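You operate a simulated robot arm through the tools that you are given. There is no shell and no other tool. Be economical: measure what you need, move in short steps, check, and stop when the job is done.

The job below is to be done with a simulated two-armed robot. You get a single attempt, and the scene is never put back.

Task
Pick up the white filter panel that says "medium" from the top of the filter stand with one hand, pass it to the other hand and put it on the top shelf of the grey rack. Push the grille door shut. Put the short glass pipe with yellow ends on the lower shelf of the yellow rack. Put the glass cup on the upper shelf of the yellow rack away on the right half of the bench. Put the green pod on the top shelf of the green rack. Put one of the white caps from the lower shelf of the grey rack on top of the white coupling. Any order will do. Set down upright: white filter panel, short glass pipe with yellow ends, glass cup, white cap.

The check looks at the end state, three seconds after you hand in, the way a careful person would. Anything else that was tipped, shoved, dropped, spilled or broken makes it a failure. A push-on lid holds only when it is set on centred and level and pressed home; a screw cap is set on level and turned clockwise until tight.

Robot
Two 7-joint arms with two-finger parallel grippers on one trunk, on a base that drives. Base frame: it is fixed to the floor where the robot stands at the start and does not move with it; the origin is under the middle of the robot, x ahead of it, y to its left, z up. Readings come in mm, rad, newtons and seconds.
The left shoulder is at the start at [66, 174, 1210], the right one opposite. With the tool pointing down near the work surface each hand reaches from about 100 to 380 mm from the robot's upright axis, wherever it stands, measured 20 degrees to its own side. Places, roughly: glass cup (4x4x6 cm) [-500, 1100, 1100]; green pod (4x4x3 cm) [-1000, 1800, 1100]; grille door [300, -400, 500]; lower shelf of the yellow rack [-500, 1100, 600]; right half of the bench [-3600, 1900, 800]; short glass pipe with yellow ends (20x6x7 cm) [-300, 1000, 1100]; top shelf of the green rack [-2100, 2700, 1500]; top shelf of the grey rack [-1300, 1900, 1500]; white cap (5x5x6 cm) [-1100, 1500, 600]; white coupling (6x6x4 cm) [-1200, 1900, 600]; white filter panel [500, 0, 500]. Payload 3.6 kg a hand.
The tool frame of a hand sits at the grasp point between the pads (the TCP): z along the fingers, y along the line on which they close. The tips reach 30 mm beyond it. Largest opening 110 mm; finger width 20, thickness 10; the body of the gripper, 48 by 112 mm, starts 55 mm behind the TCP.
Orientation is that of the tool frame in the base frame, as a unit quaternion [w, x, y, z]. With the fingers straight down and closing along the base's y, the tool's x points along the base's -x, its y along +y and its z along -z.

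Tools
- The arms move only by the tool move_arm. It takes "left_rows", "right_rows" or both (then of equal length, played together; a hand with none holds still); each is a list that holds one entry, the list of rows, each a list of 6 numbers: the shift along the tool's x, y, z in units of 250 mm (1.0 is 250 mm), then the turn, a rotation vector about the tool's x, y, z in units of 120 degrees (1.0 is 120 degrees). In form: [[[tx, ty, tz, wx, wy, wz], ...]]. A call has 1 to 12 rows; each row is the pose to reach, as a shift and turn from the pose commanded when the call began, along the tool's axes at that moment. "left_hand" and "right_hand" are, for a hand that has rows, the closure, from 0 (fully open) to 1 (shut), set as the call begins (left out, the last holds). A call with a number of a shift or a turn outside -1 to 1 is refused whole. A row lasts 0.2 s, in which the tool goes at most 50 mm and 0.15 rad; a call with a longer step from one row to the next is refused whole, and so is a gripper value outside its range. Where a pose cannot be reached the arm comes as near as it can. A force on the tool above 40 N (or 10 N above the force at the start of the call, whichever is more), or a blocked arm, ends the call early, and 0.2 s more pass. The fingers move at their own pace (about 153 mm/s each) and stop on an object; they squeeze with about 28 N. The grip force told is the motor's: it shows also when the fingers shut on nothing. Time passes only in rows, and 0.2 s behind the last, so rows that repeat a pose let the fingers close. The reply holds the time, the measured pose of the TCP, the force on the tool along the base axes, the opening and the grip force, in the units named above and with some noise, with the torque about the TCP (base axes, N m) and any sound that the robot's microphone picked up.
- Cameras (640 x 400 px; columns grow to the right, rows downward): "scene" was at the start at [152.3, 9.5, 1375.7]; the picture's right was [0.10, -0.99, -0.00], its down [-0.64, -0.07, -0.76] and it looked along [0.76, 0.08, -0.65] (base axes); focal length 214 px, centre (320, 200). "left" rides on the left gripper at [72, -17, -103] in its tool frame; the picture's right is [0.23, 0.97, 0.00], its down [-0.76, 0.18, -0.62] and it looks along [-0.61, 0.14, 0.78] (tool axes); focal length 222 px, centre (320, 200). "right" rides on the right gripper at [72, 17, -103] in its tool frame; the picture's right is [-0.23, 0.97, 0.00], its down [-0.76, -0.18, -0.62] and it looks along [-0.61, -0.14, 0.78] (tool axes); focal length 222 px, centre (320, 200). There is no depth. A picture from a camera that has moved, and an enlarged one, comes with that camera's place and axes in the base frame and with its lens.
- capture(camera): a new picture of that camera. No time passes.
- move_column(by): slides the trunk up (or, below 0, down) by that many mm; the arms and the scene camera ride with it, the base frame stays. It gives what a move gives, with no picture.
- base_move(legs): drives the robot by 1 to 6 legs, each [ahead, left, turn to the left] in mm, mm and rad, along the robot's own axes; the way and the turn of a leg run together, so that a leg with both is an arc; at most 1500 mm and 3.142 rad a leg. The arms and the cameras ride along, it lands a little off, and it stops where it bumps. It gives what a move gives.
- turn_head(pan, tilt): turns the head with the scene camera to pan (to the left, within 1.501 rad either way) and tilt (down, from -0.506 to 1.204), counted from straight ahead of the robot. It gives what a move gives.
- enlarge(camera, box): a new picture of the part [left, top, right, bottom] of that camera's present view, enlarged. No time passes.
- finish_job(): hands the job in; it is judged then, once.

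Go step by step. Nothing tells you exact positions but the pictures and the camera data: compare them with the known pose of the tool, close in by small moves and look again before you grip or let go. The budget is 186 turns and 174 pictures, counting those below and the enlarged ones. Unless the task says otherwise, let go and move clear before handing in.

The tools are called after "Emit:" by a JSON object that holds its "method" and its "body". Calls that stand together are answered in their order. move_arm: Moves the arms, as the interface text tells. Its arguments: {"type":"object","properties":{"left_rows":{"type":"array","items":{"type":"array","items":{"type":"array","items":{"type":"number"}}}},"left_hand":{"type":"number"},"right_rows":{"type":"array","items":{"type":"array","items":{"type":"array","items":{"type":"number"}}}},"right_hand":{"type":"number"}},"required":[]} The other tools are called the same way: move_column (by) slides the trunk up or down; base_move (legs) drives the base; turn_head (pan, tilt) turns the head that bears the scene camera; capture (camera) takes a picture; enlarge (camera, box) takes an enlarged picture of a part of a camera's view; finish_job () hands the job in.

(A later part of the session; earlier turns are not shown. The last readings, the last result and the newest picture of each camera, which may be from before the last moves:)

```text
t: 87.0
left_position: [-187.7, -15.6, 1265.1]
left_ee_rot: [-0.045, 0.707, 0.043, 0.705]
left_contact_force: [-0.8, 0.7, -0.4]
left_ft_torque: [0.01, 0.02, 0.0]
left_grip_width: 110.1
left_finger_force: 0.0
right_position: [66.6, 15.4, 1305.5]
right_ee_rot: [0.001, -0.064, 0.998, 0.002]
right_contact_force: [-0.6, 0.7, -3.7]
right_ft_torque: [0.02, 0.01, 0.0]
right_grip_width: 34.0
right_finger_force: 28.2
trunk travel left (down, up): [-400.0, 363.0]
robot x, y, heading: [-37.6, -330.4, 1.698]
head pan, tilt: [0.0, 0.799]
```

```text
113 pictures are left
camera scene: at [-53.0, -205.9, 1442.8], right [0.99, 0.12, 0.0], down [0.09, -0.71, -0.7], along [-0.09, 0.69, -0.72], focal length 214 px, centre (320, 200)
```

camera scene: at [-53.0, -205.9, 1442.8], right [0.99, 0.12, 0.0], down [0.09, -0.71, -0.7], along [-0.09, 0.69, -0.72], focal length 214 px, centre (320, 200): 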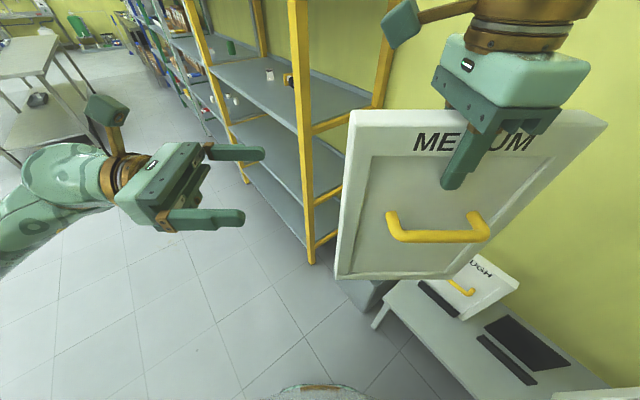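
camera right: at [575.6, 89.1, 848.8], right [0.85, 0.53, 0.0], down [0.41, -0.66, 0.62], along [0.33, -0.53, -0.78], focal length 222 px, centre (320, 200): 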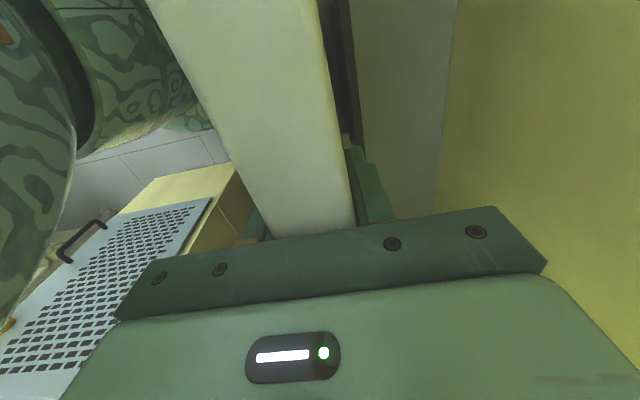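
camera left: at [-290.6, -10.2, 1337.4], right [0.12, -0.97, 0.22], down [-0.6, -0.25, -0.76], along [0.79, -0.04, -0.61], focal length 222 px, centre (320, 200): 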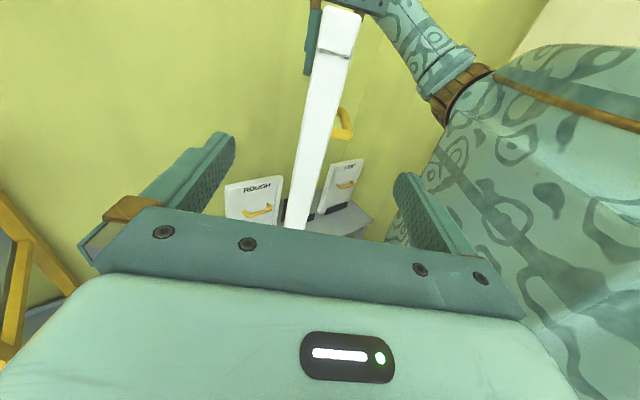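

Aligned. I lower the left hand 40 mm (to stay above the handle) and slide it over the panel's left edge.

Emit:
{"method": "move_arm", "body": {"left_rows": [[[-0.08, 0, 0.05, 0, 0, 0], [-0.16, 0, 0.15, 0, 0, 0], [-0.16, 0, 0.28, 0, 0, 0], [-0.16, 0, 0.42, 0, 0, 0], [-0.16, 0, 0.54, 0, 0, 0], [-0.16, 0, 0.64, 0, 0, 0], [-0.16, 0, 0.64, 0, 0, 0]]]}}

Emit:
{"method": "capture", "body": {"camera": "left"}}

Emit:
{"method": "capture", "body": {"camera": "scene"}}

```text
t: 88.6
left_position: [-31.1, 4.8, 1224.8]
left_ee_rot: [-0.044, 0.707, 0.042, 0.705]
left_contact_force: [-0.4, -0.6, 0.4]
left_ft_torque: [0.0, -0.02, 0.01]
left_grip_width: 110.0
left_finger_force: 0.1
right_position: [67.3, 14.5, 1305.1]
right_ee_rot: [0.001, -0.064, 0.998, 0.002]
right_contact_force: [-0.1, 0.3, -4.1]
right_ft_torque: [0.0, 0.0, 0.03]
right_grip_width: 34.0
right_finger_force: 27.7
trunk travel left (down, up): [-400.0, 363.0]
robot x, y, heading: [-36.0, -335.9, 1.695]
head pan, tilt: [0.0, 0.799]
```

```text
112 pictures are left
camera left: at [-134.1, 10.0, 1296.5], right [0.12, -0.97, 0.22], down [-0.6, -0.25, -0.76], along [0.79, -0.04, -0.61], focal length 222 px, centre (320, 200)
```

left: 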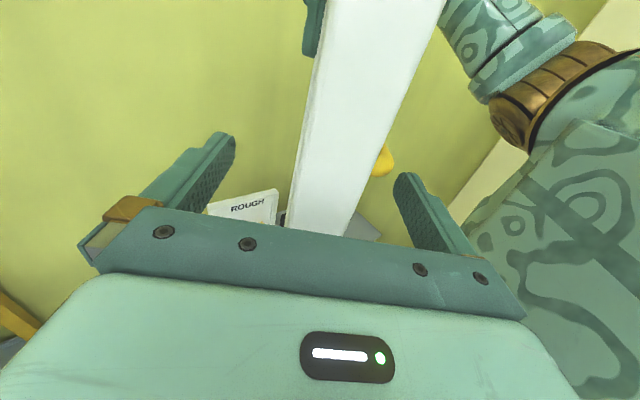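

```text
111 pictures are left
camera scene: at [-53.6, -206.5, 1442.9], right [0.99, 0.13, 0.0], down [0.09, -0.71, -0.7], along [-0.09, 0.69, -0.72], focal length 214 px, centre (320, 200)
```

scene: 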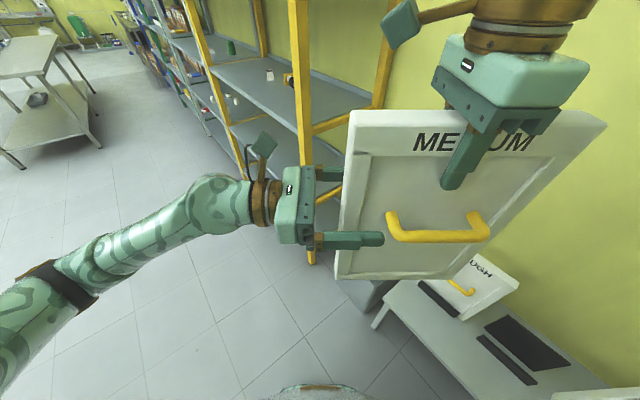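

The finger is above the handle and the edge is between the pads. I close the left grip.

Emit:
{"method": "move_arm", "body": {"left_rows": [[[0, 0, 0, 0, 0, 0], [0, 0, 0, 0, 0, 0], [0, 0, 0, 0, 0, 0], [0, 0, 0, 0, 0, 0]]], "left_hand": 1}}

Emit:
{"method": "capture", "body": {"camera": "left"}}

Emit:
{"method": "capture", "body": {"camera": "scene"}}

```text
t: 89.6
left_position: [-30.9, 4.7, 1224.4]
left_ee_rot: [-0.044, 0.707, 0.042, 0.705]
left_contact_force: [-2.6, -11.2, 0.1]
left_ft_torque: [0.29, -0.03, -0.51]
left_grip_width: 33.5
left_finger_force: 27.7
right_position: [68.4, 15.5, 1303.8]
right_ee_rot: [0.001, -0.063, 0.998, 0.003]
right_contact_force: [2.8, 13.0, -3.7]
right_ft_torque: [0.66, -0.22, -0.7]
right_grip_width: 33.8
right_finger_force: 27.6
trunk travel left (down, up): [-400.0, 363.0]
robot x, y, heading: [-36.1, -332.0, 1.696]
head pan, tilt: [0.0, 0.799]
```

```text
110 pictures are left
camera left: at [-133.7, 9.7, 1296.5], right [0.12, -0.97, 0.22], down [-0.6, -0.25, -0.76], along [0.79, -0.04, -0.61], focal length 222 px, centre (320, 200)
```

left: 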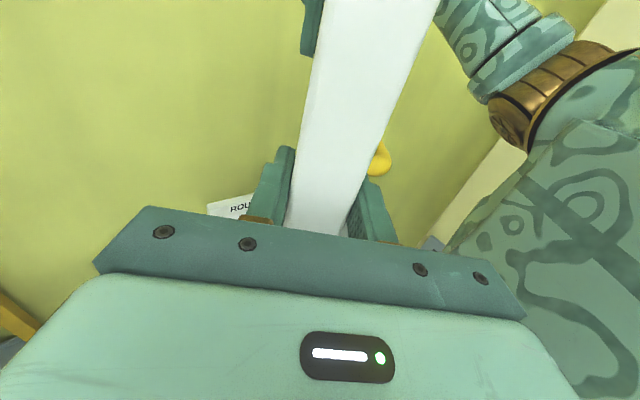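

```text
109 pictures are left
camera scene: at [-53.0, -206.3, 1442.9], right [0.99, 0.12, 0.0], down [0.09, -0.71, -0.7], along [-0.09, 0.69, -0.72], focal length 214 px, centre (320, 200)
```

scene: 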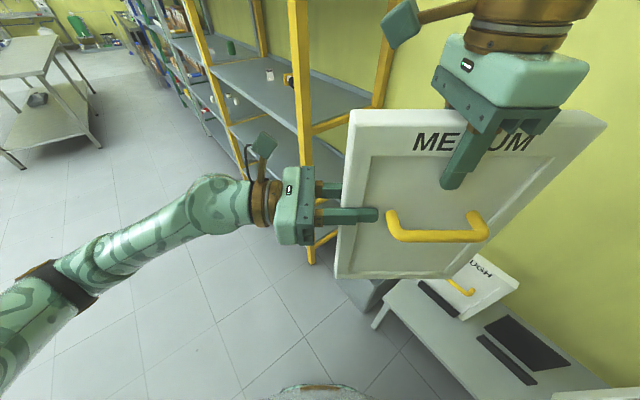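

Both hands hold the panel. I open the right hand, then lift it clear.

Emit:
{"method": "move_arm", "body": {"right_rows": [[[0, 0, 0, 0, 0, 0], [0, 0, 0, 0, 0, 0], [0, 0, 0, 0, 0, 0], [0, 0, -0.08, 0, 0, 0], [0, 0, -0.2, 0, 0, 0], [0, 0, -0.35, 0, 0, 0], [0, 0, -0.45, 0, 0, 0]]], "right_hand": 0}}

Emit:
{"method": "capture", "body": {"camera": "scene"}}

```text
t: 91.2
left_position: [-31.9, 3.8, 1223.9]
left_ee_rot: [-0.044, 0.706, 0.042, 0.705]
left_contact_force: [-0.8, -0.2, 0.9]
left_ft_torque: [-0.03, 0.33, 0.03]
left_grip_width: 33.7
left_finger_force: 27.7
right_position: [67.3, 14.0, 1417.3]
right_ee_rot: [0.0, -0.064, 0.998, 0.002]
right_contact_force: [0.1, -1.1, -0.3]
right_ft_torque: [0.01, -0.03, 0.0]
right_grip_width: 110.2
right_finger_force: 0.1
trunk travel left (down, up): [-400.0, 363.0]
robot x, y, heading: [-35.0, -330.4, 1.692]
head pan, tilt: [0.0, 0.799]
```

```text
108 pictures are left
camera scene: at [-53.3, -206.7, 1442.9], right [0.99, 0.13, 0.0], down [0.09, -0.71, -0.7], along [-0.09, 0.69, -0.72], focal length 214 px, centre (320, 200)
```

scene: 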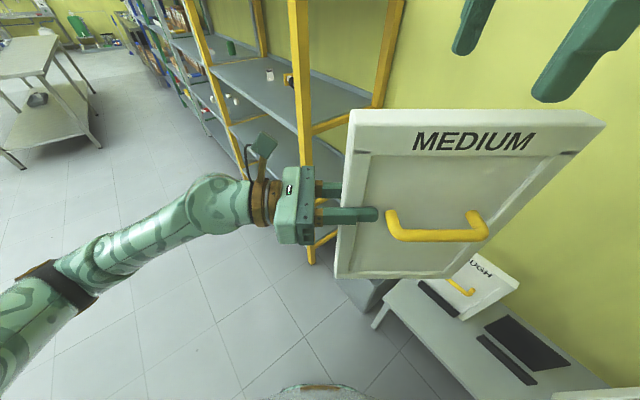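

The handover worked. Now I turn to face the rack row and drive sideways along it to the grey rack, keeping well away from the shelves.

Emit:
{"method": "base_move", "body": {"legs": [[0, 0, -0.907], [0, 1300, 0], [0, 1000, 0]]}}

Emit:
{"method": "move_column", "body": {"by": 300}}

Emit:
{"method": "turn_head", "body": {"pan": 0.0, "tilt": 0.4}}

Emit:
{"method": "capture", "body": {"camera": "scene"}}

```text
t: 104.8
left_position: [-1468.1, 1443.7, 1224.6]
left_ee_rot: [0.255, 0.66, -0.257, 0.659]
left_contact_force: [0.1, 0.7, 0.0]
left_ft_torque: [0.28, 0.26, -0.01]
left_grip_width: 33.9
left_finger_force: 27.9
right_position: [-1394.3, 1375.4, 1417.1]
right_ee_rot: [0.001, 0.361, 0.933, 0.001]
right_contact_force: [-0.2, -0.9, -1.0]
right_ft_torque: [0.01, -0.02, -0.02]
right_grip_width: 109.9
right_finger_force: 0.0
trunk travel left (down, up): [-400.0, 363.0]
robot x, y, heading: [-1724.5, 1228.8, 0.834]
head pan, tilt: [0.0, 0.799]
```

```text
t: 107.8
left_position: [-1466.0, 1443.7, 1524.5]
left_ee_rot: [0.255, 0.66, -0.257, 0.658]
left_contact_force: [0.3, -0.3, -3.3]
left_ft_torque: [0.25, 0.22, 0.0]
left_grip_width: 33.5
left_finger_force: 28.7
right_position: [-1393.8, 1375.3, 1716.4]
right_ee_rot: [0.001, 0.36, 0.933, 0.001]
right_contact_force: [-0.9, 0.4, -1.2]
right_ft_torque: [-0.03, 0.0, 0.01]
right_grip_width: 110.0
right_finger_force: 0.1
trunk travel left (down, up): [-700.0, 63.0]
robot x, y, heading: [-1724.7, 1233.0, 0.833]
head pan, tilt: [0.0, 0.799]
```

```text
t: 108.7
left_position: [-1466.4, 1444.3, 1524.6]
left_ee_rot: [0.255, 0.66, -0.257, 0.659]
left_contact_force: [-0.5, 0.5, -2.3]
left_ft_torque: [0.25, 0.24, -0.02]
left_grip_width: 33.8
left_finger_force: 27.8
right_position: [-1394.2, 1375.0, 1716.8]
right_ee_rot: [0.001, 0.36, 0.933, 0.001]
right_contact_force: [0.0, 0.4, 1.1]
right_ft_torque: [-0.01, -0.03, -0.02]
right_grip_width: 110.1
right_finger_force: 0.0
trunk travel left (down, up): [-700.0, 63.0]
robot x, y, heading: [-1724.1, 1229.1, 0.828]
head pan, tilt: [0.0, 0.4]
```

```text
107 pictures are left
camera scene: at [-1656.6, 1307.7, 1779.1], right [0.74, -0.67, 0.0], down [-0.26, -0.29, -0.92], along [0.62, 0.68, -0.39], focal length 214 px, centre (320, 200)
```

scene: 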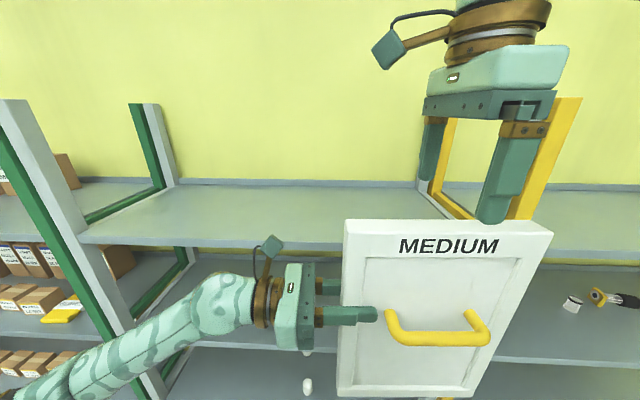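

The top shelf of the grey rack (between the green and yellow posts) is empty. I raise the panel above shelf level before driving in.

Emit:
{"method": "base_move", "body": {"legs": [[0, 60, -0.045]]}}

Emit:
{"method": "move_column", "body": {"by": 62}}

Emit:
{"method": "move_arm", "body": {"left_rows": [[[0.1, 0, 0, 0, 0, 0], [0.22, 0, 0, 0, 0, 0], [0.34, 0, 0, 0, 0, 0], [0.46, 0, 0, 0, 0, 0], [0.58, 0, 0, 0, 0, 0], [0.66, 0, 0, 0, 0, 0], [0.66, 0, 0, 0, 0, 0]]]}}

Emit:
{"method": "capture", "body": {"camera": "scene"}}

```text
t: 109.7
left_position: [-1494.0, 1468.1, 1522.4]
left_ee_rot: [0.27, 0.655, -0.275, 0.65]
left_contact_force: [0.7, 0.4, -3.2]
left_ft_torque: [0.21, 0.25, 0.01]
left_grip_width: 33.9
left_finger_force: 27.6
right_position: [-1424.3, 1396.3, 1715.4]
right_ee_rot: [-0.001, 0.381, 0.925, 0.002]
right_contact_force: [1.3, -0.5, 0.3]
right_ft_torque: [0.06, 0.04, 0.03]
right_grip_width: 109.9
right_finger_force: 0.2
trunk travel left (down, up): [-700.0, 63.0]
robot x, y, heading: [-1772.4, 1270.6, 0.788]
head pan, tilt: [0.0, 0.4]
```

```text
t: 110.7
left_position: [-1499.2, 1472.8, 1586.5]
left_ee_rot: [0.269, 0.654, -0.272, 0.652]
left_contact_force: [0.5, 0.0, -3.2]
left_ft_torque: [0.24, 0.28, 0.0]
left_grip_width: 33.8
left_finger_force: 28.5
right_position: [-1431.0, 1401.4, 1779.1]
right_ee_rot: [0.001, 0.382, 0.924, 0.002]
right_contact_force: [0.7, 1.1, -0.2]
right_ft_torque: [-0.01, 0.0, 0.0]
right_grip_width: 109.9
right_finger_force: 0.1
trunk travel left (down, up): [-762.0, 1.0]
robot x, y, heading: [-1769.9, 1270.0, 0.786]
head pan, tilt: [0.0, 0.4]
```

```text
t: 112.3
left_position: [-1502.2, 1474.0, 1750.8]
left_ee_rot: [0.269, 0.654, -0.272, 0.653]
left_contact_force: [-6.4, 9.4, -18.7]
left_ft_torque: [0.31, 0.55, 0.13]
left_grip_width: 33.8
left_finger_force: 27.8
right_position: [-1430.0, 1401.2, 1778.5]
right_ee_rot: [0.002, 0.383, 0.924, 0.001]
right_contact_force: [4.9, -8.7, 15.9]
right_ft_torque: [0.75, 0.6, 0.07]
right_grip_width: 109.7
right_finger_force: 0.0
trunk travel left (down, up): [-762.0, 1.0]
robot x, y, heading: [-1772.9, 1273.0, 0.786]
head pan, tilt: [0.0, 0.4]
```

```text
106 pictures are left
camera scene: at [-1696.9, 1345.0, 1841.0], right [0.71, -0.71, 0.0], down [-0.28, -0.28, -0.92], along [0.65, 0.65, -0.39], focal length 214 px, centre (320, 200)
```

scene: 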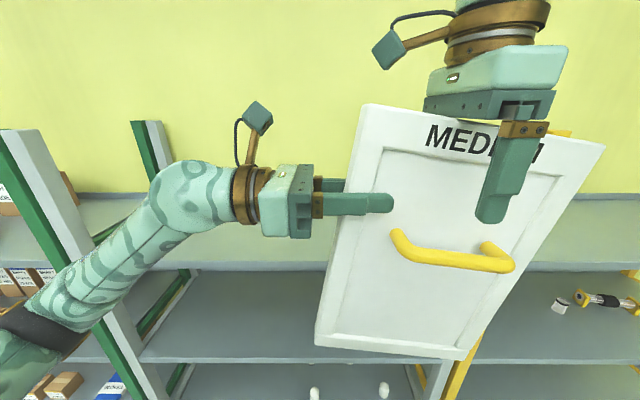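

The panel's top ran into the idle right hand and tilted slightly in the grip. I lower the left hand again and take the right hand out of the way.

Emit:
{"method": "move_arm", "body": {"left_rows": [[[-0.12, 0, 0, 0, 0, 0], [-0.24, 0, 0, 0, 0, 0], [-0.36, 0, 0, 0, 0, 0], [-0.48, 0, 0, 0, 0, 0], [-0.6, 0, 0, 0, 0, 0], [-0.66, 0, 0, 0, 0, 0]]]}}

Emit:
{"method": "capture", "body": {"camera": "scene"}}

```text
t: 113.7
left_position: [-1501.1, 1472.0, 1584.6]
left_ee_rot: [0.271, 0.653, -0.272, 0.653]
left_contact_force: [1.0, 0.8, -3.2]
left_ft_torque: [0.21, 0.2, -0.02]
left_grip_width: 33.8
left_finger_force: 28.0
right_position: [-1430.7, 1401.5, 1778.7]
right_ee_rot: [0.001, 0.382, 0.924, 0.002]
right_contact_force: [0.3, -0.5, -0.5]
right_ft_torque: [0.02, -0.01, -0.03]
right_grip_width: 110.1
right_finger_force: 0.0
trunk travel left (down, up): [-762.0, 1.0]
robot x, y, heading: [-1768.0, 1269.7, 0.784]
head pan, tilt: [0.0, 0.4]
```

```text
105 pictures are left
camera scene: at [-1696.9, 1344.7, 1841.0], right [0.71, -0.71, 0.0], down [-0.28, -0.28, -0.92], along [0.65, 0.65, -0.39], focal length 214 px, centre (320, 200)
```

scene: 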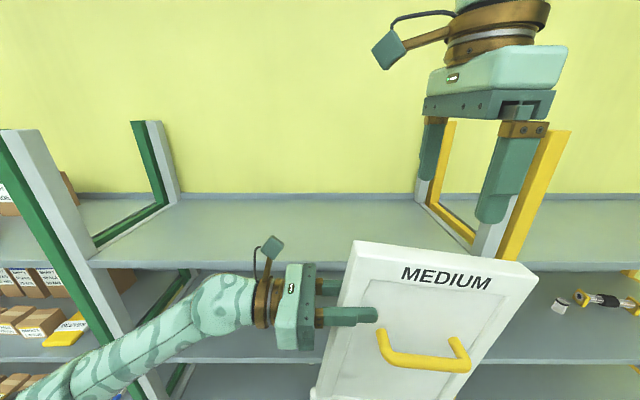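

The right hand is clear of the panel now. I move it right and back, then rotate the left hand about 9° to bring the panel level again.

Emit:
{"method": "move_arm", "body": {"right_rows": [[[-0.1, -0.12, 0, 0, 0, 0], [-0.2, -0.24, 0, 0, 0, 0], [-0.3, -0.36, 0, 0, 0, 0], [-0.4, -0.46, 0, 0, 0, 0], [-0.4, -0.46, 0, 0, 0, 0]]], "left_rows": [[[0, 0, 0, 0, 0.025, 0], [0, 0, 0, 0, 0.05, 0], [0, 0, 0, 0, 0.075, 0], [0, 0, 0, 0, 0.075, 0], [0, 0, 0, 0, 0.075, 0]]]}}

Emit:
{"method": "capture", "body": {"camera": "scene"}}

Emit:
{"method": "capture", "body": {"camera": "right"}}

```text
t: 114.9
left_position: [-1499.1, 1471.8, 1585.5]
left_ee_rot: [0.291, 0.6, -0.25, 0.702]
left_contact_force: [-0.4, 0.2, -3.9]
left_ft_torque: [0.24, 0.24, 0.04]
left_grip_width: 34.0
left_finger_force: 27.8
right_position: [-1441.0, 1247.4, 1779.0]
right_ee_rot: [0.002, 0.382, 0.924, 0.002]
right_contact_force: [0.2, 0.0, 0.3]
right_ft_torque: [0.03, -0.02, 0.02]
right_grip_width: 110.0
right_finger_force: 0.1
trunk travel left (down, up): [-762.0, 1.0]
robot x, y, heading: [-1768.5, 1270.5, 0.788]
head pan, tilt: [0.0, 0.4]
```

```text
104 pictures are left
camera scene: at [-1696.8, 1344.8, 1841.0], right [0.71, -0.71, 0.0], down [-0.28, -0.28, -0.92], along [0.65, 0.65, -0.39], focal length 214 px, centre (320, 200)
```

scene: 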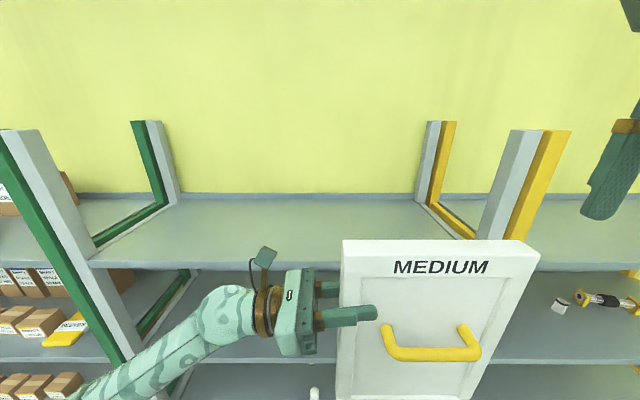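

```text
103 pictures are left
camera right: at [-1480.5, 1311.4, 1883.9], right [0.85, 0.53, 0.0], down [0.41, -0.66, 0.62], along [0.33, -0.53, -0.78], focal length 222 px, centre (320, 200)
```

right: 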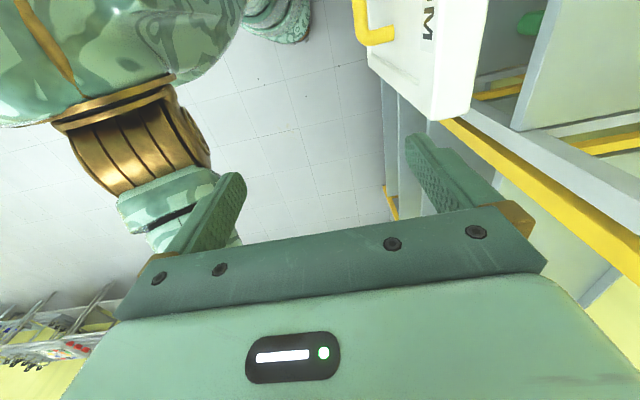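

Panel is level again. I raise it straight up and check clearance against the shelf.

Emit:
{"method": "move_arm", "body": {"left_rows": [[[0.1, 0, 0.016, 0, 0, 0], [0.22, 0, 0.035, 0, 0, 0], [0.34, 0, 0.054, 0, 0, 0], [0.46, 0, 0.073, 0, 0, 0], [0.58, 0, 0.092, 0, 0, 0], [0.66, 0, 0.104, 0, 0, 0], [0.66, 0, 0.104, 0, 0, 0]]]}}

Emit:
{"method": "capture", "body": {"camera": "scene"}}

Emit:
{"method": "capture", "body": {"camera": "left"}}

```text
t: 116.5
left_position: [-1500.7, 1471.0, 1754.3]
left_ee_rot: [0.29, 0.601, -0.251, 0.702]
left_contact_force: [-0.6, 0.2, -3.2]
left_ft_torque: [0.28, 0.24, -0.01]
left_grip_width: 33.6
left_finger_force: 27.8
right_position: [-1442.2, 1247.9, 1779.2]
right_ee_rot: [0.0, 0.382, 0.924, 0.0]
right_contact_force: [0.1, -0.1, -0.2]
right_ft_torque: [0.0, -0.01, -0.02]
right_grip_width: 109.7
right_finger_force: 0.1
trunk travel left (down, up): [-762.0, 1.0]
robot x, y, heading: [-1769.6, 1272.8, 0.789]
head pan, tilt: [0.0, 0.4]
```

```text
102 pictures are left
camera scene: at [-1697.0, 1344.7, 1841.0], right [0.71, -0.71, 0.0], down [-0.28, -0.28, -0.92], along [0.65, 0.65, -0.39], focal length 214 px, centre (320, 200)
```

scene: 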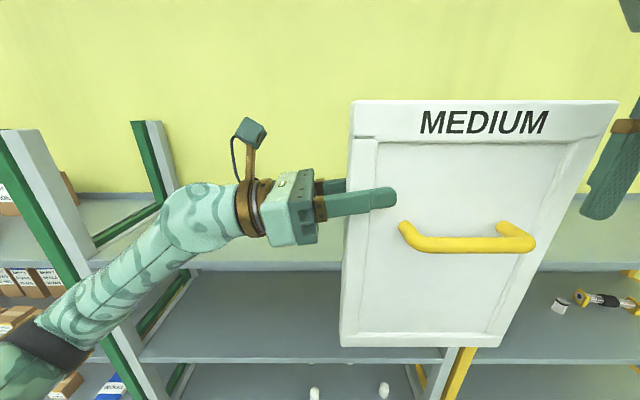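

```text
101 pictures are left
camera left: at [-1566.9, 1564.3, 1809.4], right [-0.71, -0.66, 0.22], down [-0.48, 0.23, -0.85], along [0.51, -0.71, -0.48], focal length 222 px, centre (320, 200)
```

left: 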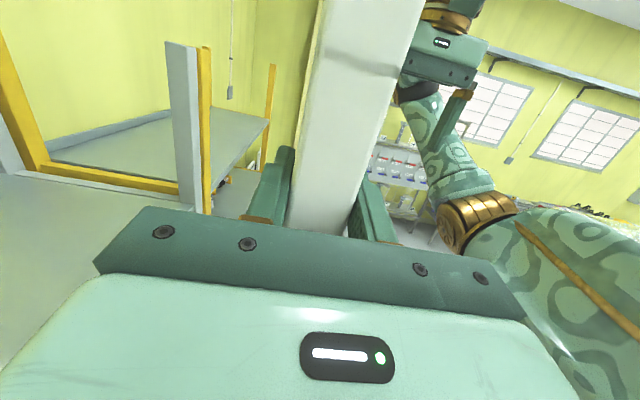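

Emit:
{"method": "base_move", "body": {"legs": [[150, 0, 0]]}}

Emit:
{"method": "turn_head", "body": {"pan": -0.1, "tilt": 0.8}}

Emit:
{"method": "capture", "body": {"camera": "scene"}}

Emit:
{"method": "capture", "body": {"camera": "left"}}

```text
t: 117.9
left_position: [-1395.5, 1574.6, 1754.2]
left_ee_rot: [0.291, 0.6, -0.252, 0.701]
left_contact_force: [0.0, -0.2, -2.6]
left_ft_torque: [0.23, 0.25, 0.01]
left_grip_width: 33.6
left_finger_force: 28.2
right_position: [-1336.6, 1351.9, 1780.7]
right_ee_rot: [0.002, 0.383, 0.924, 0.002]
right_contact_force: [0.4, -0.5, 0.1]
right_ft_torque: [0.01, -0.03, 0.01]
right_grip_width: 109.9
right_finger_force: 0.1
trunk travel left (down, up): [-762.0, 1.0]
robot x, y, heading: [-1660.6, 1379.6, 0.784]
head pan, tilt: [0.0, 0.4]
```

```text
t: 118.8
left_position: [-1393.1, 1577.9, 1754.7]
left_ee_rot: [0.291, 0.602, -0.251, 0.7]
left_contact_force: [0.6, 0.2, -3.4]
left_ft_torque: [0.26, 0.24, -0.03]
left_grip_width: 33.7
left_finger_force: 27.9
right_position: [-1333.1, 1355.5, 1779.5]
right_ee_rot: [0.002, 0.383, 0.924, 0.001]
right_contact_force: [0.3, 0.1, -0.8]
right_ft_torque: [-0.01, 0.03, 0.01]
right_grip_width: 110.0
right_finger_force: 0.0
trunk travel left (down, up): [-762.0, 1.0]
robot x, y, heading: [-1659.8, 1378.1, 0.788]
head pan, tilt: [-0.099, 0.799]
```

```text
100 pictures are left
camera scene: at [-1591.9, 1438.0, 1805.9], right [0.63, -0.77, 0.0], down [-0.56, -0.45, -0.7], along [0.54, 0.44, -0.72], focal length 214 px, centre (320, 200)
```

scene: 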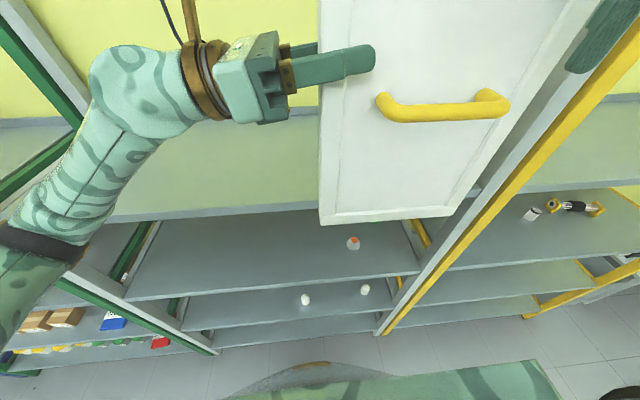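

```text
99 pictures are left
camera left: at [-1458.4, 1671.8, 1808.8], right [-0.72, -0.66, 0.22], down [-0.48, 0.23, -0.85], along [0.51, -0.71, -0.48], focal length 222 px, centre (320, 200)
```

left: 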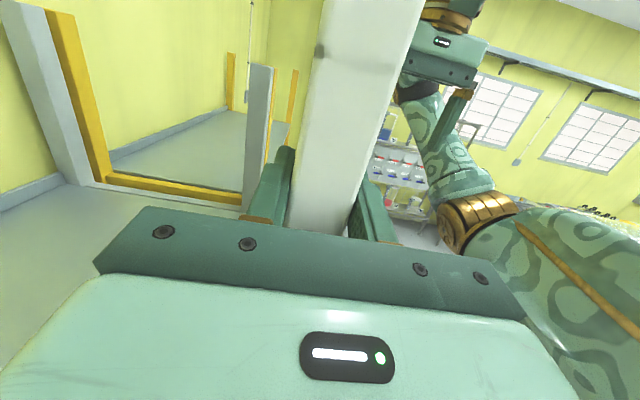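

The panel bottom is near 1510, so I raise it further. I also turn the robot left by 0.6 so the left elbow stays away from the shelf edge while placing the panel diagonally.

Emit:
{"method": "move_arm", "body": {"left_rows": [[[0.1, 0, 0.016, 0, 0, 0], [0.19, 0, 0.03, 0, 0, 0], [0.19, 0, 0.03, 0, 0, 0]]]}}

Emit:
{"method": "base_move", "body": {"legs": [[-50, 0, 0], [0, 0, 0.6]]}}

Emit:
{"method": "turn_head", "body": {"pan": -0.4, "tilt": 0.7}}

Emit:
{"method": "capture", "body": {"camera": "scene"}}

```text
t: 119.5
left_position: [-1393.5, 1576.1, 1803.1]
left_ee_rot: [0.291, 0.6, -0.251, 0.701]
left_contact_force: [-1.2, -0.6, -3.6]
left_ft_torque: [0.25, 0.25, -0.01]
left_grip_width: 33.9
left_finger_force: 27.9
right_position: [-1335.2, 1355.3, 1780.3]
right_ee_rot: [0.002, 0.383, 0.924, 0.002]
right_contact_force: [0.7, 0.5, -0.4]
right_ft_torque: [-0.04, -0.01, 0.01]
right_grip_width: 110.1
right_finger_force: 0.0
trunk travel left (down, up): [-762.0, 1.0]
robot x, y, heading: [-1660.5, 1379.0, 0.784]
head pan, tilt: [-0.099, 0.799]
```

```text
t: 122.1
left_position: [-1587.0, 1657.7, 1801.3]
left_ee_rot: [0.071, 0.648, -0.063, 0.756]
left_contact_force: [0.6, 0.3, -3.1]
left_ft_torque: [0.09, 0.33, 0.01]
left_grip_width: 34.0
left_finger_force: 27.9
right_position: [-1414.9, 1507.7, 1780.1]
right_ee_rot: [0.001, 0.092, 0.996, 0.003]
right_contact_force: [0.3, 0.0, -0.1]
right_ft_torque: [0.0, 0.03, -0.03]
right_grip_width: 109.7
right_finger_force: 0.0
trunk travel left (down, up): [-762.0, 1.0]
robot x, y, heading: [-1697.7, 1341.0, 1.385]
head pan, tilt: [-0.099, 0.799]
```

```text
t: 122.9
left_position: [-1586.3, 1660.3, 1801.3]
left_ee_rot: [0.071, 0.648, -0.063, 0.756]
left_contact_force: [0.0, 1.1, -2.6]
left_ft_torque: [0.09, 0.34, 0.06]
left_grip_width: 34.1
left_finger_force: 28.0
right_position: [-1413.3, 1510.5, 1779.8]
right_ee_rot: [0.001, 0.093, 0.996, 0.001]
right_contact_force: [-0.3, -0.2, -0.2]
right_ft_torque: [0.03, 0.01, -0.03]
right_grip_width: 110.1
right_finger_force: 0.0
trunk travel left (down, up): [-762.0, 1.0]
robot x, y, heading: [-1694.5, 1342.6, 1.383]
head pan, tilt: [-0.4, 0.7]
```

```text
98 pictures are left
camera scene: at [-1648.6, 1425.3, 1814.1], right [0.83, -0.55, 0.0], down [-0.36, -0.54, -0.76], along [0.42, 0.64, -0.64], focal length 214 px, centre (320, 200)
```

scene: 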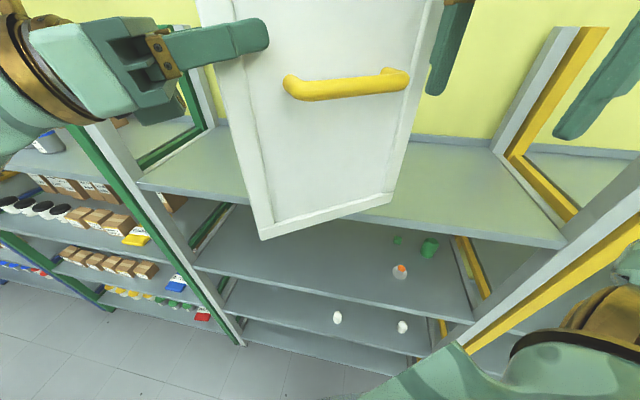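

Good view: the rack's top shelf, and below it a green pod, a coupling and white caps. I move toward the shelf in two steps.

Emit:
{"method": "base_move", "body": {"legs": [[100, -68, 0]]}}

Emit:
{"method": "capture", "body": {"camera": "scene"}}

Emit:
{"method": "turn_head", "body": {"pan": 0.6, "tilt": 0.7}}

Emit:
{"method": "capture", "body": {"camera": "scene"}}

```text
t: 124.2
left_position: [-1502.4, 1743.6, 1801.8]
left_ee_rot: [0.07, 0.647, -0.063, 0.756]
left_contact_force: [0.1, -0.2, -2.4]
left_ft_torque: [0.09, 0.34, 0.03]
left_grip_width: 33.6
left_finger_force: 27.6
right_position: [-1329.5, 1594.8, 1779.8]
right_ee_rot: [0.001, 0.092, 0.996, 0.002]
right_contact_force: [0.0, -0.6, 0.3]
right_ft_torque: [0.04, 0.02, 0.02]
right_grip_width: 109.9
right_finger_force: 0.2
trunk travel left (down, up): [-762.0, 1.0]
robot x, y, heading: [-1607.7, 1431.7, 1.385]
head pan, tilt: [-0.4, 0.7]
```

```text
97 pictures are left
camera scene: at [-1564.3, 1510.2, 1814.3], right [0.83, -0.55, 0.0], down [-0.35, -0.54, -0.77], along [0.42, 0.64, -0.64], focal length 214 px, centre (320, 200)
```

scene: 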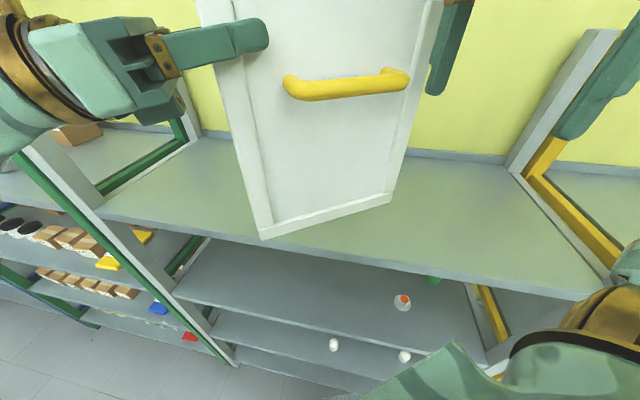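

```text
t: 125.4
left_position: [-1500.7, 1745.7, 1802.0]
left_ee_rot: [0.071, 0.648, -0.063, 0.756]
left_contact_force: [1.6, -0.3, -2.7]
left_ft_torque: [0.06, 0.39, 0.01]
left_grip_width: 33.9
left_finger_force: 28.3
right_position: [-1327.6, 1596.7, 1779.8]
right_ee_rot: [0.001, 0.091, 0.996, 0.002]
right_contact_force: [-0.6, -0.4, -0.1]
right_ft_torque: [-0.01, 0.01, -0.01]
right_grip_width: 110.0
right_finger_force: 0.0
trunk travel left (down, up): [-762.0, 1.0]
robot x, y, heading: [-1609.4, 1429.5, 1.386]
head pan, tilt: [0.6, 0.7]
```

```text
96 pictures are left
camera scene: at [-1644.0, 1518.5, 1814.2], right [0.92, 0.4, 0.0], down [0.26, -0.59, -0.76], along [-0.31, 0.7, -0.64], focal length 214 px, centre (320, 200)
```

scene: 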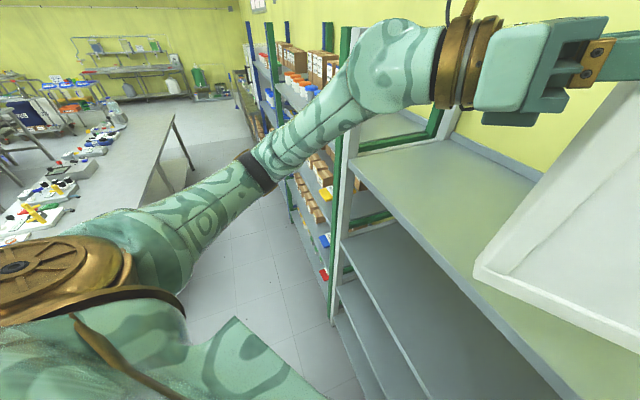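

Clear on the left side as well. Final approach over the shelf.

Emit:
{"method": "base_move", "body": {"legs": [[83, -56, 0]]}}

Emit:
{"method": "turn_head", "body": {"pan": -0.1, "tilt": 0.8}}

Emit:
{"method": "capture", "body": {"camera": "scene"}}

```text
t: 126.6
left_position: [-1433.1, 1813.8, 1801.9]
left_ee_rot: [0.07, 0.646, -0.063, 0.757]
left_contact_force: [-1.5, -0.8, -3.3]
left_ft_torque: [0.08, 0.37, 0.01]
left_grip_width: 33.7
left_finger_force: 27.9
right_position: [-1260.2, 1665.7, 1781.4]
right_ee_rot: [0.002, 0.092, 0.996, 0.003]
right_contact_force: [-1.2, 1.2, 0.0]
right_ft_torque: [0.01, -0.01, -0.02]
right_grip_width: 110.1
right_finger_force: 0.2
trunk travel left (down, up): [-762.0, 1.0]
robot x, y, heading: [-1538.7, 1499.9, 1.383]
head pan, tilt: [0.6, 0.7]
```

```text
t: 127.7
left_position: [-1431.1, 1817.4, 1801.4]
left_ee_rot: [0.071, 0.647, -0.063, 0.756]
left_contact_force: [-1.1, -0.3, -4.3]
left_ft_torque: [0.03, 0.34, 0.0]
left_grip_width: 34.0
left_finger_force: 28.2
right_position: [-1257.5, 1666.6, 1780.3]
right_ee_rot: [0.001, 0.092, 0.996, 0.002]
right_contact_force: [-1.0, 0.1, -0.3]
right_ft_torque: [0.05, 0.01, -0.01]
right_grip_width: 110.0
right_finger_force: 0.0
trunk travel left (down, up): [-762.0, 1.0]
robot x, y, heading: [-1541.2, 1505.3, 1.388]
head pan, tilt: [-0.099, 0.799]
```

```text
95 pictures are left
camera scene: at [-1517.0, 1589.6, 1806.0], right [0.96, -0.28, 0.0], down [-0.2, -0.69, -0.7], along [0.2, 0.67, -0.72], focal length 214 px, centre (320, 200)
```

scene: 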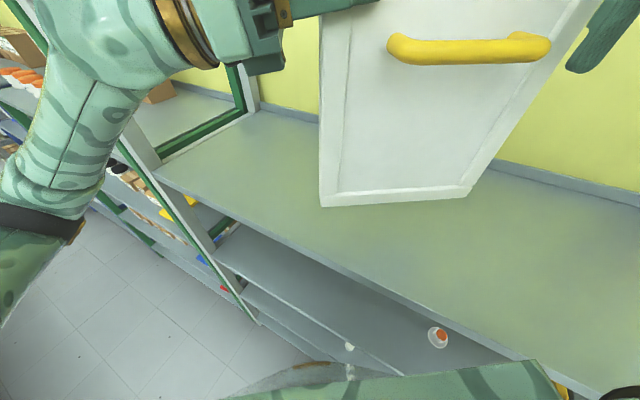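

The panel is well over the shelf. I correct a slight tilt and lower it in small steps.

Emit:
{"method": "move_arm", "body": {"left_rows": [[[-0.06, 0, -0.01, 0, -0.006, 0], [-0.11, 0, -0.018, 0, -0.0125, 0], [-0.16, 0, -0.025, 0, -0.0125, 0], [-0.16, 0, -0.025, 0, -0.0125, 0]]]}}

Emit:
{"method": "enlarge", "body": {"camera": "scene", "box": [240, 60, 560, 280]}}

```text
t: 128.7
left_position: [-1428.9, 1818.1, 1761.0]
left_ee_rot: [0.07, 0.658, -0.063, 0.747]
left_contact_force: [0.6, 0.0, -3.9]
left_ft_torque: [0.04, 0.32, 0.0]
left_grip_width: 33.7
left_finger_force: 28.3
right_position: [-1255.0, 1668.7, 1779.5]
right_ee_rot: [0.001, 0.092, 0.996, 0.001]
right_contact_force: [1.4, 0.1, -0.6]
right_ft_torque: [-0.04, 0.03, 0.01]
right_grip_width: 110.2
right_finger_force: 0.0
trunk travel left (down, up): [-762.0, 1.0]
robot x, y, heading: [-1539.5, 1501.8, 1.381]
head pan, tilt: [-0.099, 0.799]
```

```text
1.82 times, centred on (400, 170) of scene
camera zoom: at [-1515.2, 1591.9, 1805.9], right [0.96, -0.28, 0.0], down [-0.2, -0.69, -0.7], along [0.2, 0.67, -0.72], focal length 390 px, centre (174, 254)
```

zoom: 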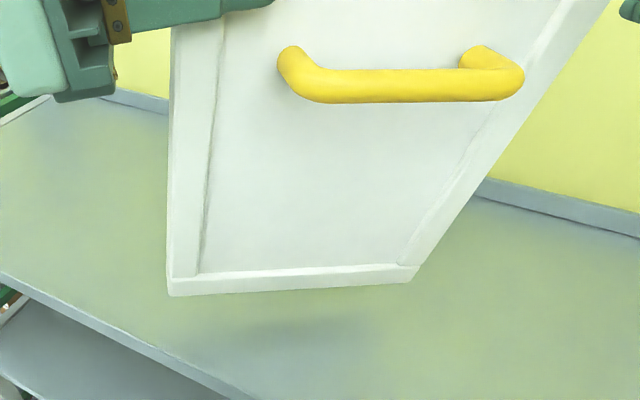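

Emit:
{"method": "move_arm", "body": {"left_rows": [[[-0.02, 0, -0.003, 0, 0, 0], [-0.04, 0, -0.006, 0, 0, 0], [-0.06, 0, -0.009, 0, 0, 0], [-0.06, 0, -0.009, 0, 0, 0]]]}}

Emit:
{"method": "enlarge", "body": {"camera": "scene", "box": [240, 60, 560, 280]}}

```text
t: 129.7
left_position: [-1430.1, 1818.3, 1746.8]
left_ee_rot: [0.069, 0.657, -0.063, 0.748]
left_contact_force: [-0.7, 0.7, -3.3]
left_ft_torque: [0.07, 0.34, 0.0]
left_grip_width: 33.8
left_finger_force: 27.3
right_position: [-1256.7, 1668.9, 1779.4]
right_ee_rot: [0.001, 0.092, 0.996, 0.003]
right_contact_force: [-0.2, -0.8, 0.3]
right_ft_torque: [0.01, 0.0, 0.0]
right_grip_width: 109.7
right_finger_force: 0.0
trunk travel left (down, up): [-762.0, 1.0]
robot x, y, heading: [-1540.0, 1501.6, 1.386]
head pan, tilt: [-0.099, 0.799]
```

```text
1.82 times, centred on (400, 170) of scene
camera zoom: at [-1516.0, 1591.0, 1805.9], right [0.96, -0.28, 0.0], down [-0.2, -0.69, -0.7], along [0.2, 0.67, -0.72], focal length 390 px, centre (174, 254)
```

zoom: 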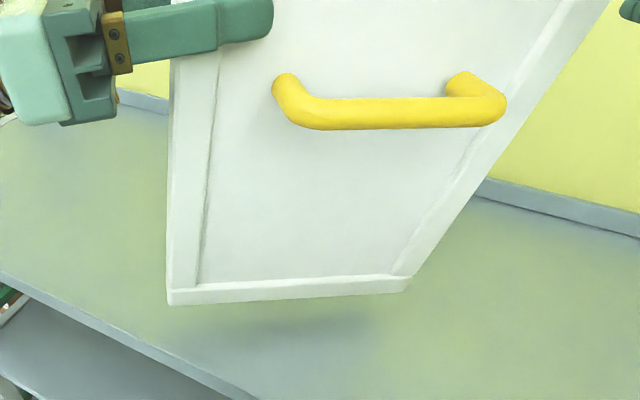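

Emit:
{"method": "move_arm", "body": {"left_rows": [[[-0.02, 0, -0.003, 0, 0, 0], [-0.04, 0, -0.006, 0, 0, 0], [-0.06, 0, -0.009, 0, 0, 0], [-0.06, 0, -0.009, 0, 0, 0]]]}}

Emit:
{"method": "move_arm", "body": {"left_rows": [[[-0.015, 0, -0.002, 0, 0, 0], [-0.03, 0, -0.005, 0, 0, 0], [-0.03, 0, -0.005, 0, 0, 0]]]}}

Emit:
{"method": "enlarge", "body": {"camera": "scene", "box": [240, 60, 560, 280]}}

```text
t: 130.7
left_position: [-1430.8, 1817.4, 1730.5]
left_ee_rot: [0.07, 0.658, -0.064, 0.747]
left_contact_force: [-0.6, -0.5, -3.7]
left_ft_torque: [0.03, 0.34, 0.0]
left_grip_width: 33.8
left_finger_force: 28.3
right_position: [-1256.5, 1667.5, 1779.9]
right_ee_rot: [0.001, 0.092, 0.996, 0.003]
right_contact_force: [0.2, 0.2, -0.1]
right_ft_torque: [0.01, 0.01, 0.04]
right_grip_width: 110.3
right_finger_force: 0.0
trunk travel left (down, up): [-762.0, 1.0]
robot x, y, heading: [-1541.7, 1501.9, 1.386]
head pan, tilt: [-0.099, 0.799]
```

```text
t: 131.5
left_position: [-1430.4, 1817.8, 1723.7]
left_ee_rot: [0.07, 0.657, -0.064, 0.748]
left_contact_force: [-0.2, 0.3, -4.1]
left_ft_torque: [0.09, 0.35, 0.01]
left_grip_width: 33.7
left_finger_force: 27.9
right_position: [-1257.2, 1668.1, 1780.4]
right_ee_rot: [0.002, 0.093, 0.996, 0.002]
right_contact_force: [0.1, -0.9, 0.6]
right_ft_torque: [-0.03, 0.0, -0.01]
right_grip_width: 110.2
right_finger_force: 0.1
trunk travel left (down, up): [-762.0, 1.0]
robot x, y, heading: [-1538.4, 1503.5, 1.385]
head pan, tilt: [-0.099, 0.799]
```

```text
1.82 times, centred on (400, 170) of scene
camera zoom: at [-1515.8, 1591.2, 1805.9], right [0.96, -0.28, 0.0], down [-0.2, -0.69, -0.7], along [0.2, 0.67, -0.72], focal length 390 px, centre (174, 254)
```

zoom: 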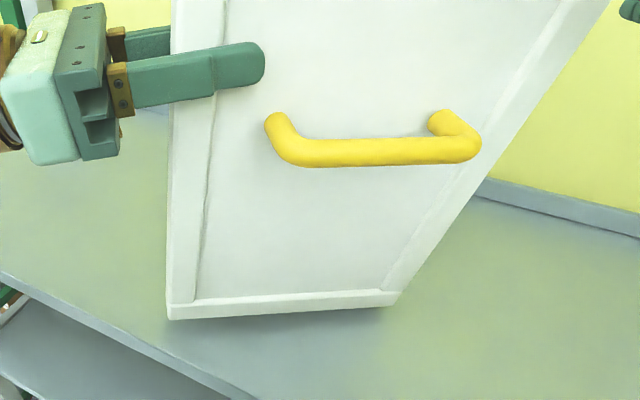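

Emit:
{"method": "move_arm", "body": {"left_rows": [[[-0.012, 0, -0.002, 0, 0, 0], [-0.024, 0, -0.004, 0, 0, 0], [-0.024, 0, -0.004, 0, 0, 0]]]}}

Emit:
{"method": "move_arm", "body": {"left_rows": [[[-0.012, 0, -0.002, 0, 0, 0], [-0.024, 0, -0.004, 0, 0, 0], [-0.024, 0, -0.004, 0, 0, 0]]]}}

Emit:
{"method": "enlarge", "body": {"camera": "scene", "box": [240, 60, 560, 280]}}

```text
t: 132.3
left_position: [-1429.3, 1818.5, 1716.7]
left_ee_rot: [0.07, 0.658, -0.064, 0.747]
left_contact_force: [0.1, 0.3, -3.5]
left_ft_torque: [0.06, 0.31, 0.02]
left_grip_width: 33.8
left_finger_force: 28.1
right_position: [-1256.9, 1667.8, 1779.8]
right_ee_rot: [0.001, 0.093, 0.996, 0.002]
right_contact_force: [0.3, 0.4, -0.4]
right_ft_torque: [0.01, 0.03, 0.0]
right_grip_width: 109.9
right_finger_force: 0.0
trunk travel left (down, up): [-762.0, 1.0]
robot x, y, heading: [-1541.0, 1504.5, 1.385]
head pan, tilt: [-0.099, 0.799]
```

```text
t: 133.1
left_position: [-1430.6, 1818.4, 1710.6]
left_ee_rot: [0.07, 0.657, -0.064, 0.748]
left_contact_force: [0.0, 0.1, -1.5]
left_ft_torque: [-0.04, -0.24, 0.03]
left_grip_width: 33.6
left_finger_force: 28.2
right_position: [-1257.0, 1668.5, 1780.2]
right_ee_rot: [0.001, 0.092, 0.996, 0.003]
right_contact_force: [-0.7, -0.4, -0.1]
right_ft_torque: [-0.01, -0.02, -0.01]
right_grip_width: 110.0
right_finger_force: 0.1
trunk travel left (down, up): [-762.0, 1.0]
robot x, y, heading: [-1536.5, 1498.7, 1.386]
head pan, tilt: [-0.099, 0.799]
```

```text
1.82 times, centred on (400, 170) of scene
camera zoom: at [-1515.9, 1591.1, 1805.9], right [0.96, -0.28, 0.0], down [-0.2, -0.69, -0.7], along [0.2, 0.67, -0.72], focal length 390 px, centre (174, 254)
```

zoom: 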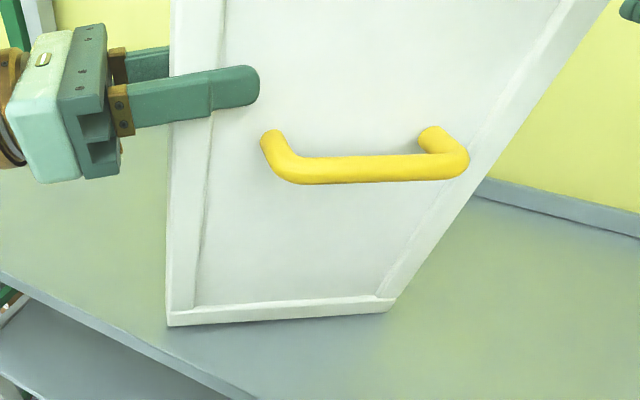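

The far corner touched first. I tip the panel back a little and settle it.

Emit:
{"method": "move_arm", "body": {"left_rows": [[[-0.008, 0, -0.001, 0, 0.005, 0], [-0.016, 0, -0.003, 0, 0.009, 0], [-0.016, 0, -0.003, 0, 0.009, 0]]]}}

Emit:
{"method": "enlarge", "body": {"camera": "scene", "box": [240, 60, 560, 280]}}

```text
t: 133.9
left_position: [-1431.4, 1818.8, 1708.0]
left_ee_rot: [0.07, 0.65, -0.063, 0.754]
left_contact_force: [-1.0, 0.7, 2.3]
left_ft_torque: [-0.13, -0.44, -0.07]
left_grip_width: 33.8
left_finger_force: 28.0
right_position: [-1257.4, 1668.0, 1779.4]
right_ee_rot: [0.001, 0.093, 0.996, 0.002]
right_contact_force: [0.1, -0.2, 0.6]
right_ft_torque: [-0.02, -0.01, -0.04]
right_grip_width: 109.8
right_finger_force: 0.0
trunk travel left (down, up): [-762.0, 1.0]
robot x, y, heading: [-1543.5, 1504.5, 1.387]
head pan, tilt: [-0.099, 0.799]
```

```text
1.82 times, centred on (400, 170) of scene
camera zoom: at [-1516.8, 1591.0, 1806.0], right [0.96, -0.28, 0.0], down [-0.2, -0.69, -0.7], along [0.2, 0.67, -0.72], focal length 390 px, centre (174, 254)
```

zoom: 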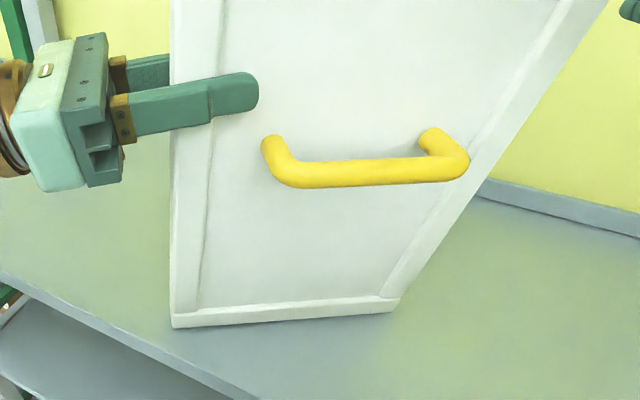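

Emit:
{"method": "move_arm", "body": {"left_rows": [[[-0.01, 0, -0.002, 0, 0, 0], [-0.018, 0, -0.003, 0, 0, 0], [-0.018, 0, -0.003, 0, 0, 0]]]}}

Emit:
{"method": "capture", "body": {"camera": "left"}}

```text
t: 134.7
left_position: [-1434.1, 1817.3, 1705.6]
left_ee_rot: [0.069, 0.649, -0.063, 0.755]
left_contact_force: [-3.9, 2.4, 22.1]
left_ft_torque: [0.08, -0.09, 0.18]
left_grip_width: 34.1
left_finger_force: 27.8
right_position: [-1258.2, 1666.6, 1781.9]
right_ee_rot: [0.002, 0.093, 0.996, 0.001]
right_contact_force: [-0.1, 0.2, -0.2]
right_ft_torque: [0.0, 0.0, -0.07]
right_grip_width: 110.2
right_finger_force: 0.0
trunk travel left (down, up): [-762.0, 1.0]
robot x, y, heading: [-1539.5, 1501.0, 1.377]
head pan, tilt: [-0.099, 0.799]
```

```text
89 pictures are left
camera left: at [-1540.0, 1856.7, 1760.8], right [-0.22, -0.95, 0.22], down [-0.52, -0.07, -0.85], along [0.82, -0.3, -0.48], focal length 222 px, centre (320, 200)
```

left: 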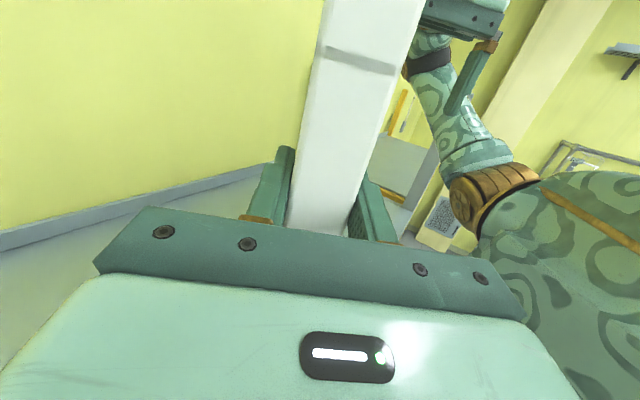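

The panel is flush on the shelf (torque near zero). I relieve the pressure, open the hand and withdraw to the left.

Emit:
{"method": "move_arm", "body": {"left_rows": [[[0.01, 0, 0.002, 0, 0, 0], [0.01, 0, 0.002, 0, 0, 0]]]}}

Emit:
{"method": "move_arm", "body": {"left_rows": [[[0, 0, 0, 0, 0, 0], [0, 0, 0, 0, 0, 0], [0, 0, 0, 0, 0, 0], [0, 0, 0, 0, 0, 0]]], "left_hand": 0}}

Emit:
{"method": "capture", "body": {"camera": "scene"}}

Emit:
{"method": "capture", "body": {"camera": "left"}}

```text
t: 135.3
left_position: [-1433.9, 1818.5, 1705.6]
left_ee_rot: [0.071, 0.651, -0.063, 0.753]
left_contact_force: [-3.1, 2.4, 7.2]
left_ft_torque: [0.09, -0.83, 0.24]
left_grip_width: 33.7
left_finger_force: 28.1
right_position: [-1258.1, 1668.6, 1780.0]
right_ee_rot: [0.002, 0.092, 0.996, 0.003]
right_contact_force: [0.3, -0.4, 0.4]
right_ft_torque: [0.03, 0.02, 0.0]
right_grip_width: 109.7
right_finger_force: 0.1
trunk travel left (down, up): [-762.0, 1.0]
robot x, y, heading: [-1539.7, 1500.7, 1.388]
head pan, tilt: [-0.099, 0.799]
```

```text
t: 136.3
left_position: [-1431.7, 1817.2, 1706.1]
left_ee_rot: [0.071, 0.65, -0.063, 0.754]
left_contact_force: [0.6, 0.2, -0.1]
left_ft_torque: [-0.02, 0.0, -0.01]
left_grip_width: 109.9
left_finger_force: 0.0
right_position: [-1255.2, 1668.7, 1779.0]
right_ee_rot: [0.0, 0.092, 0.996, 0.003]
right_contact_force: [0.5, 0.0, -0.6]
right_ft_torque: [0.01, 0.02, 0.0]
right_grip_width: 110.1
right_finger_force: 0.2
trunk travel left (down, up): [-762.0, 1.0]
robot x, y, heading: [-1539.7, 1502.3, 1.385]
head pan, tilt: [-0.099, 0.799]
```

```text
88 pictures are left
camera scene: at [-1515.5, 1590.9, 1805.9], right [0.96, -0.28, 0.0], down [-0.2, -0.69, -0.7], along [0.2, 0.67, -0.72], focal length 214 px, centre (320, 200)
```

scene: 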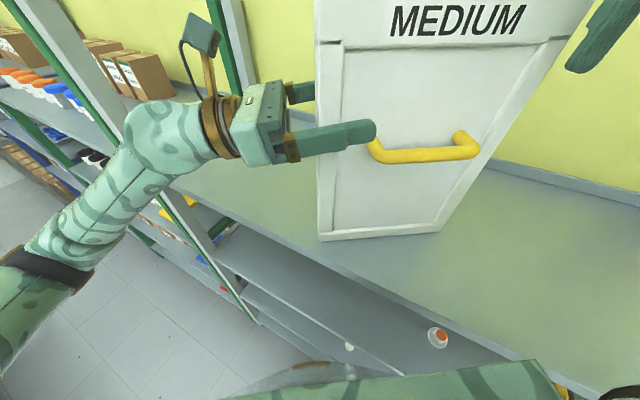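

```text
87 pictures are left
camera left: at [-1537.1, 1857.2, 1761.6], right [-0.22, -0.95, 0.22], down [-0.53, -0.08, -0.84], along [0.82, -0.3, -0.49], focal length 222 px, centre (320, 200)
```

left: 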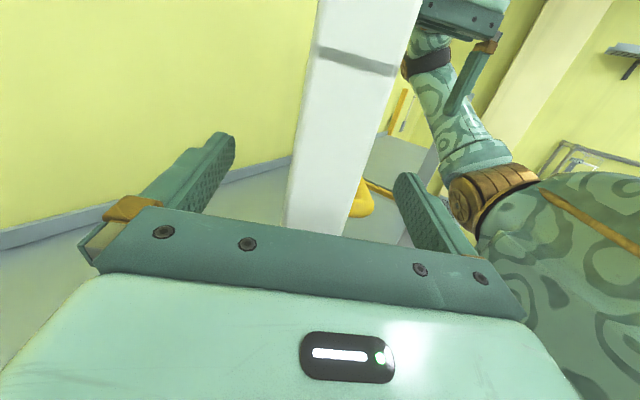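

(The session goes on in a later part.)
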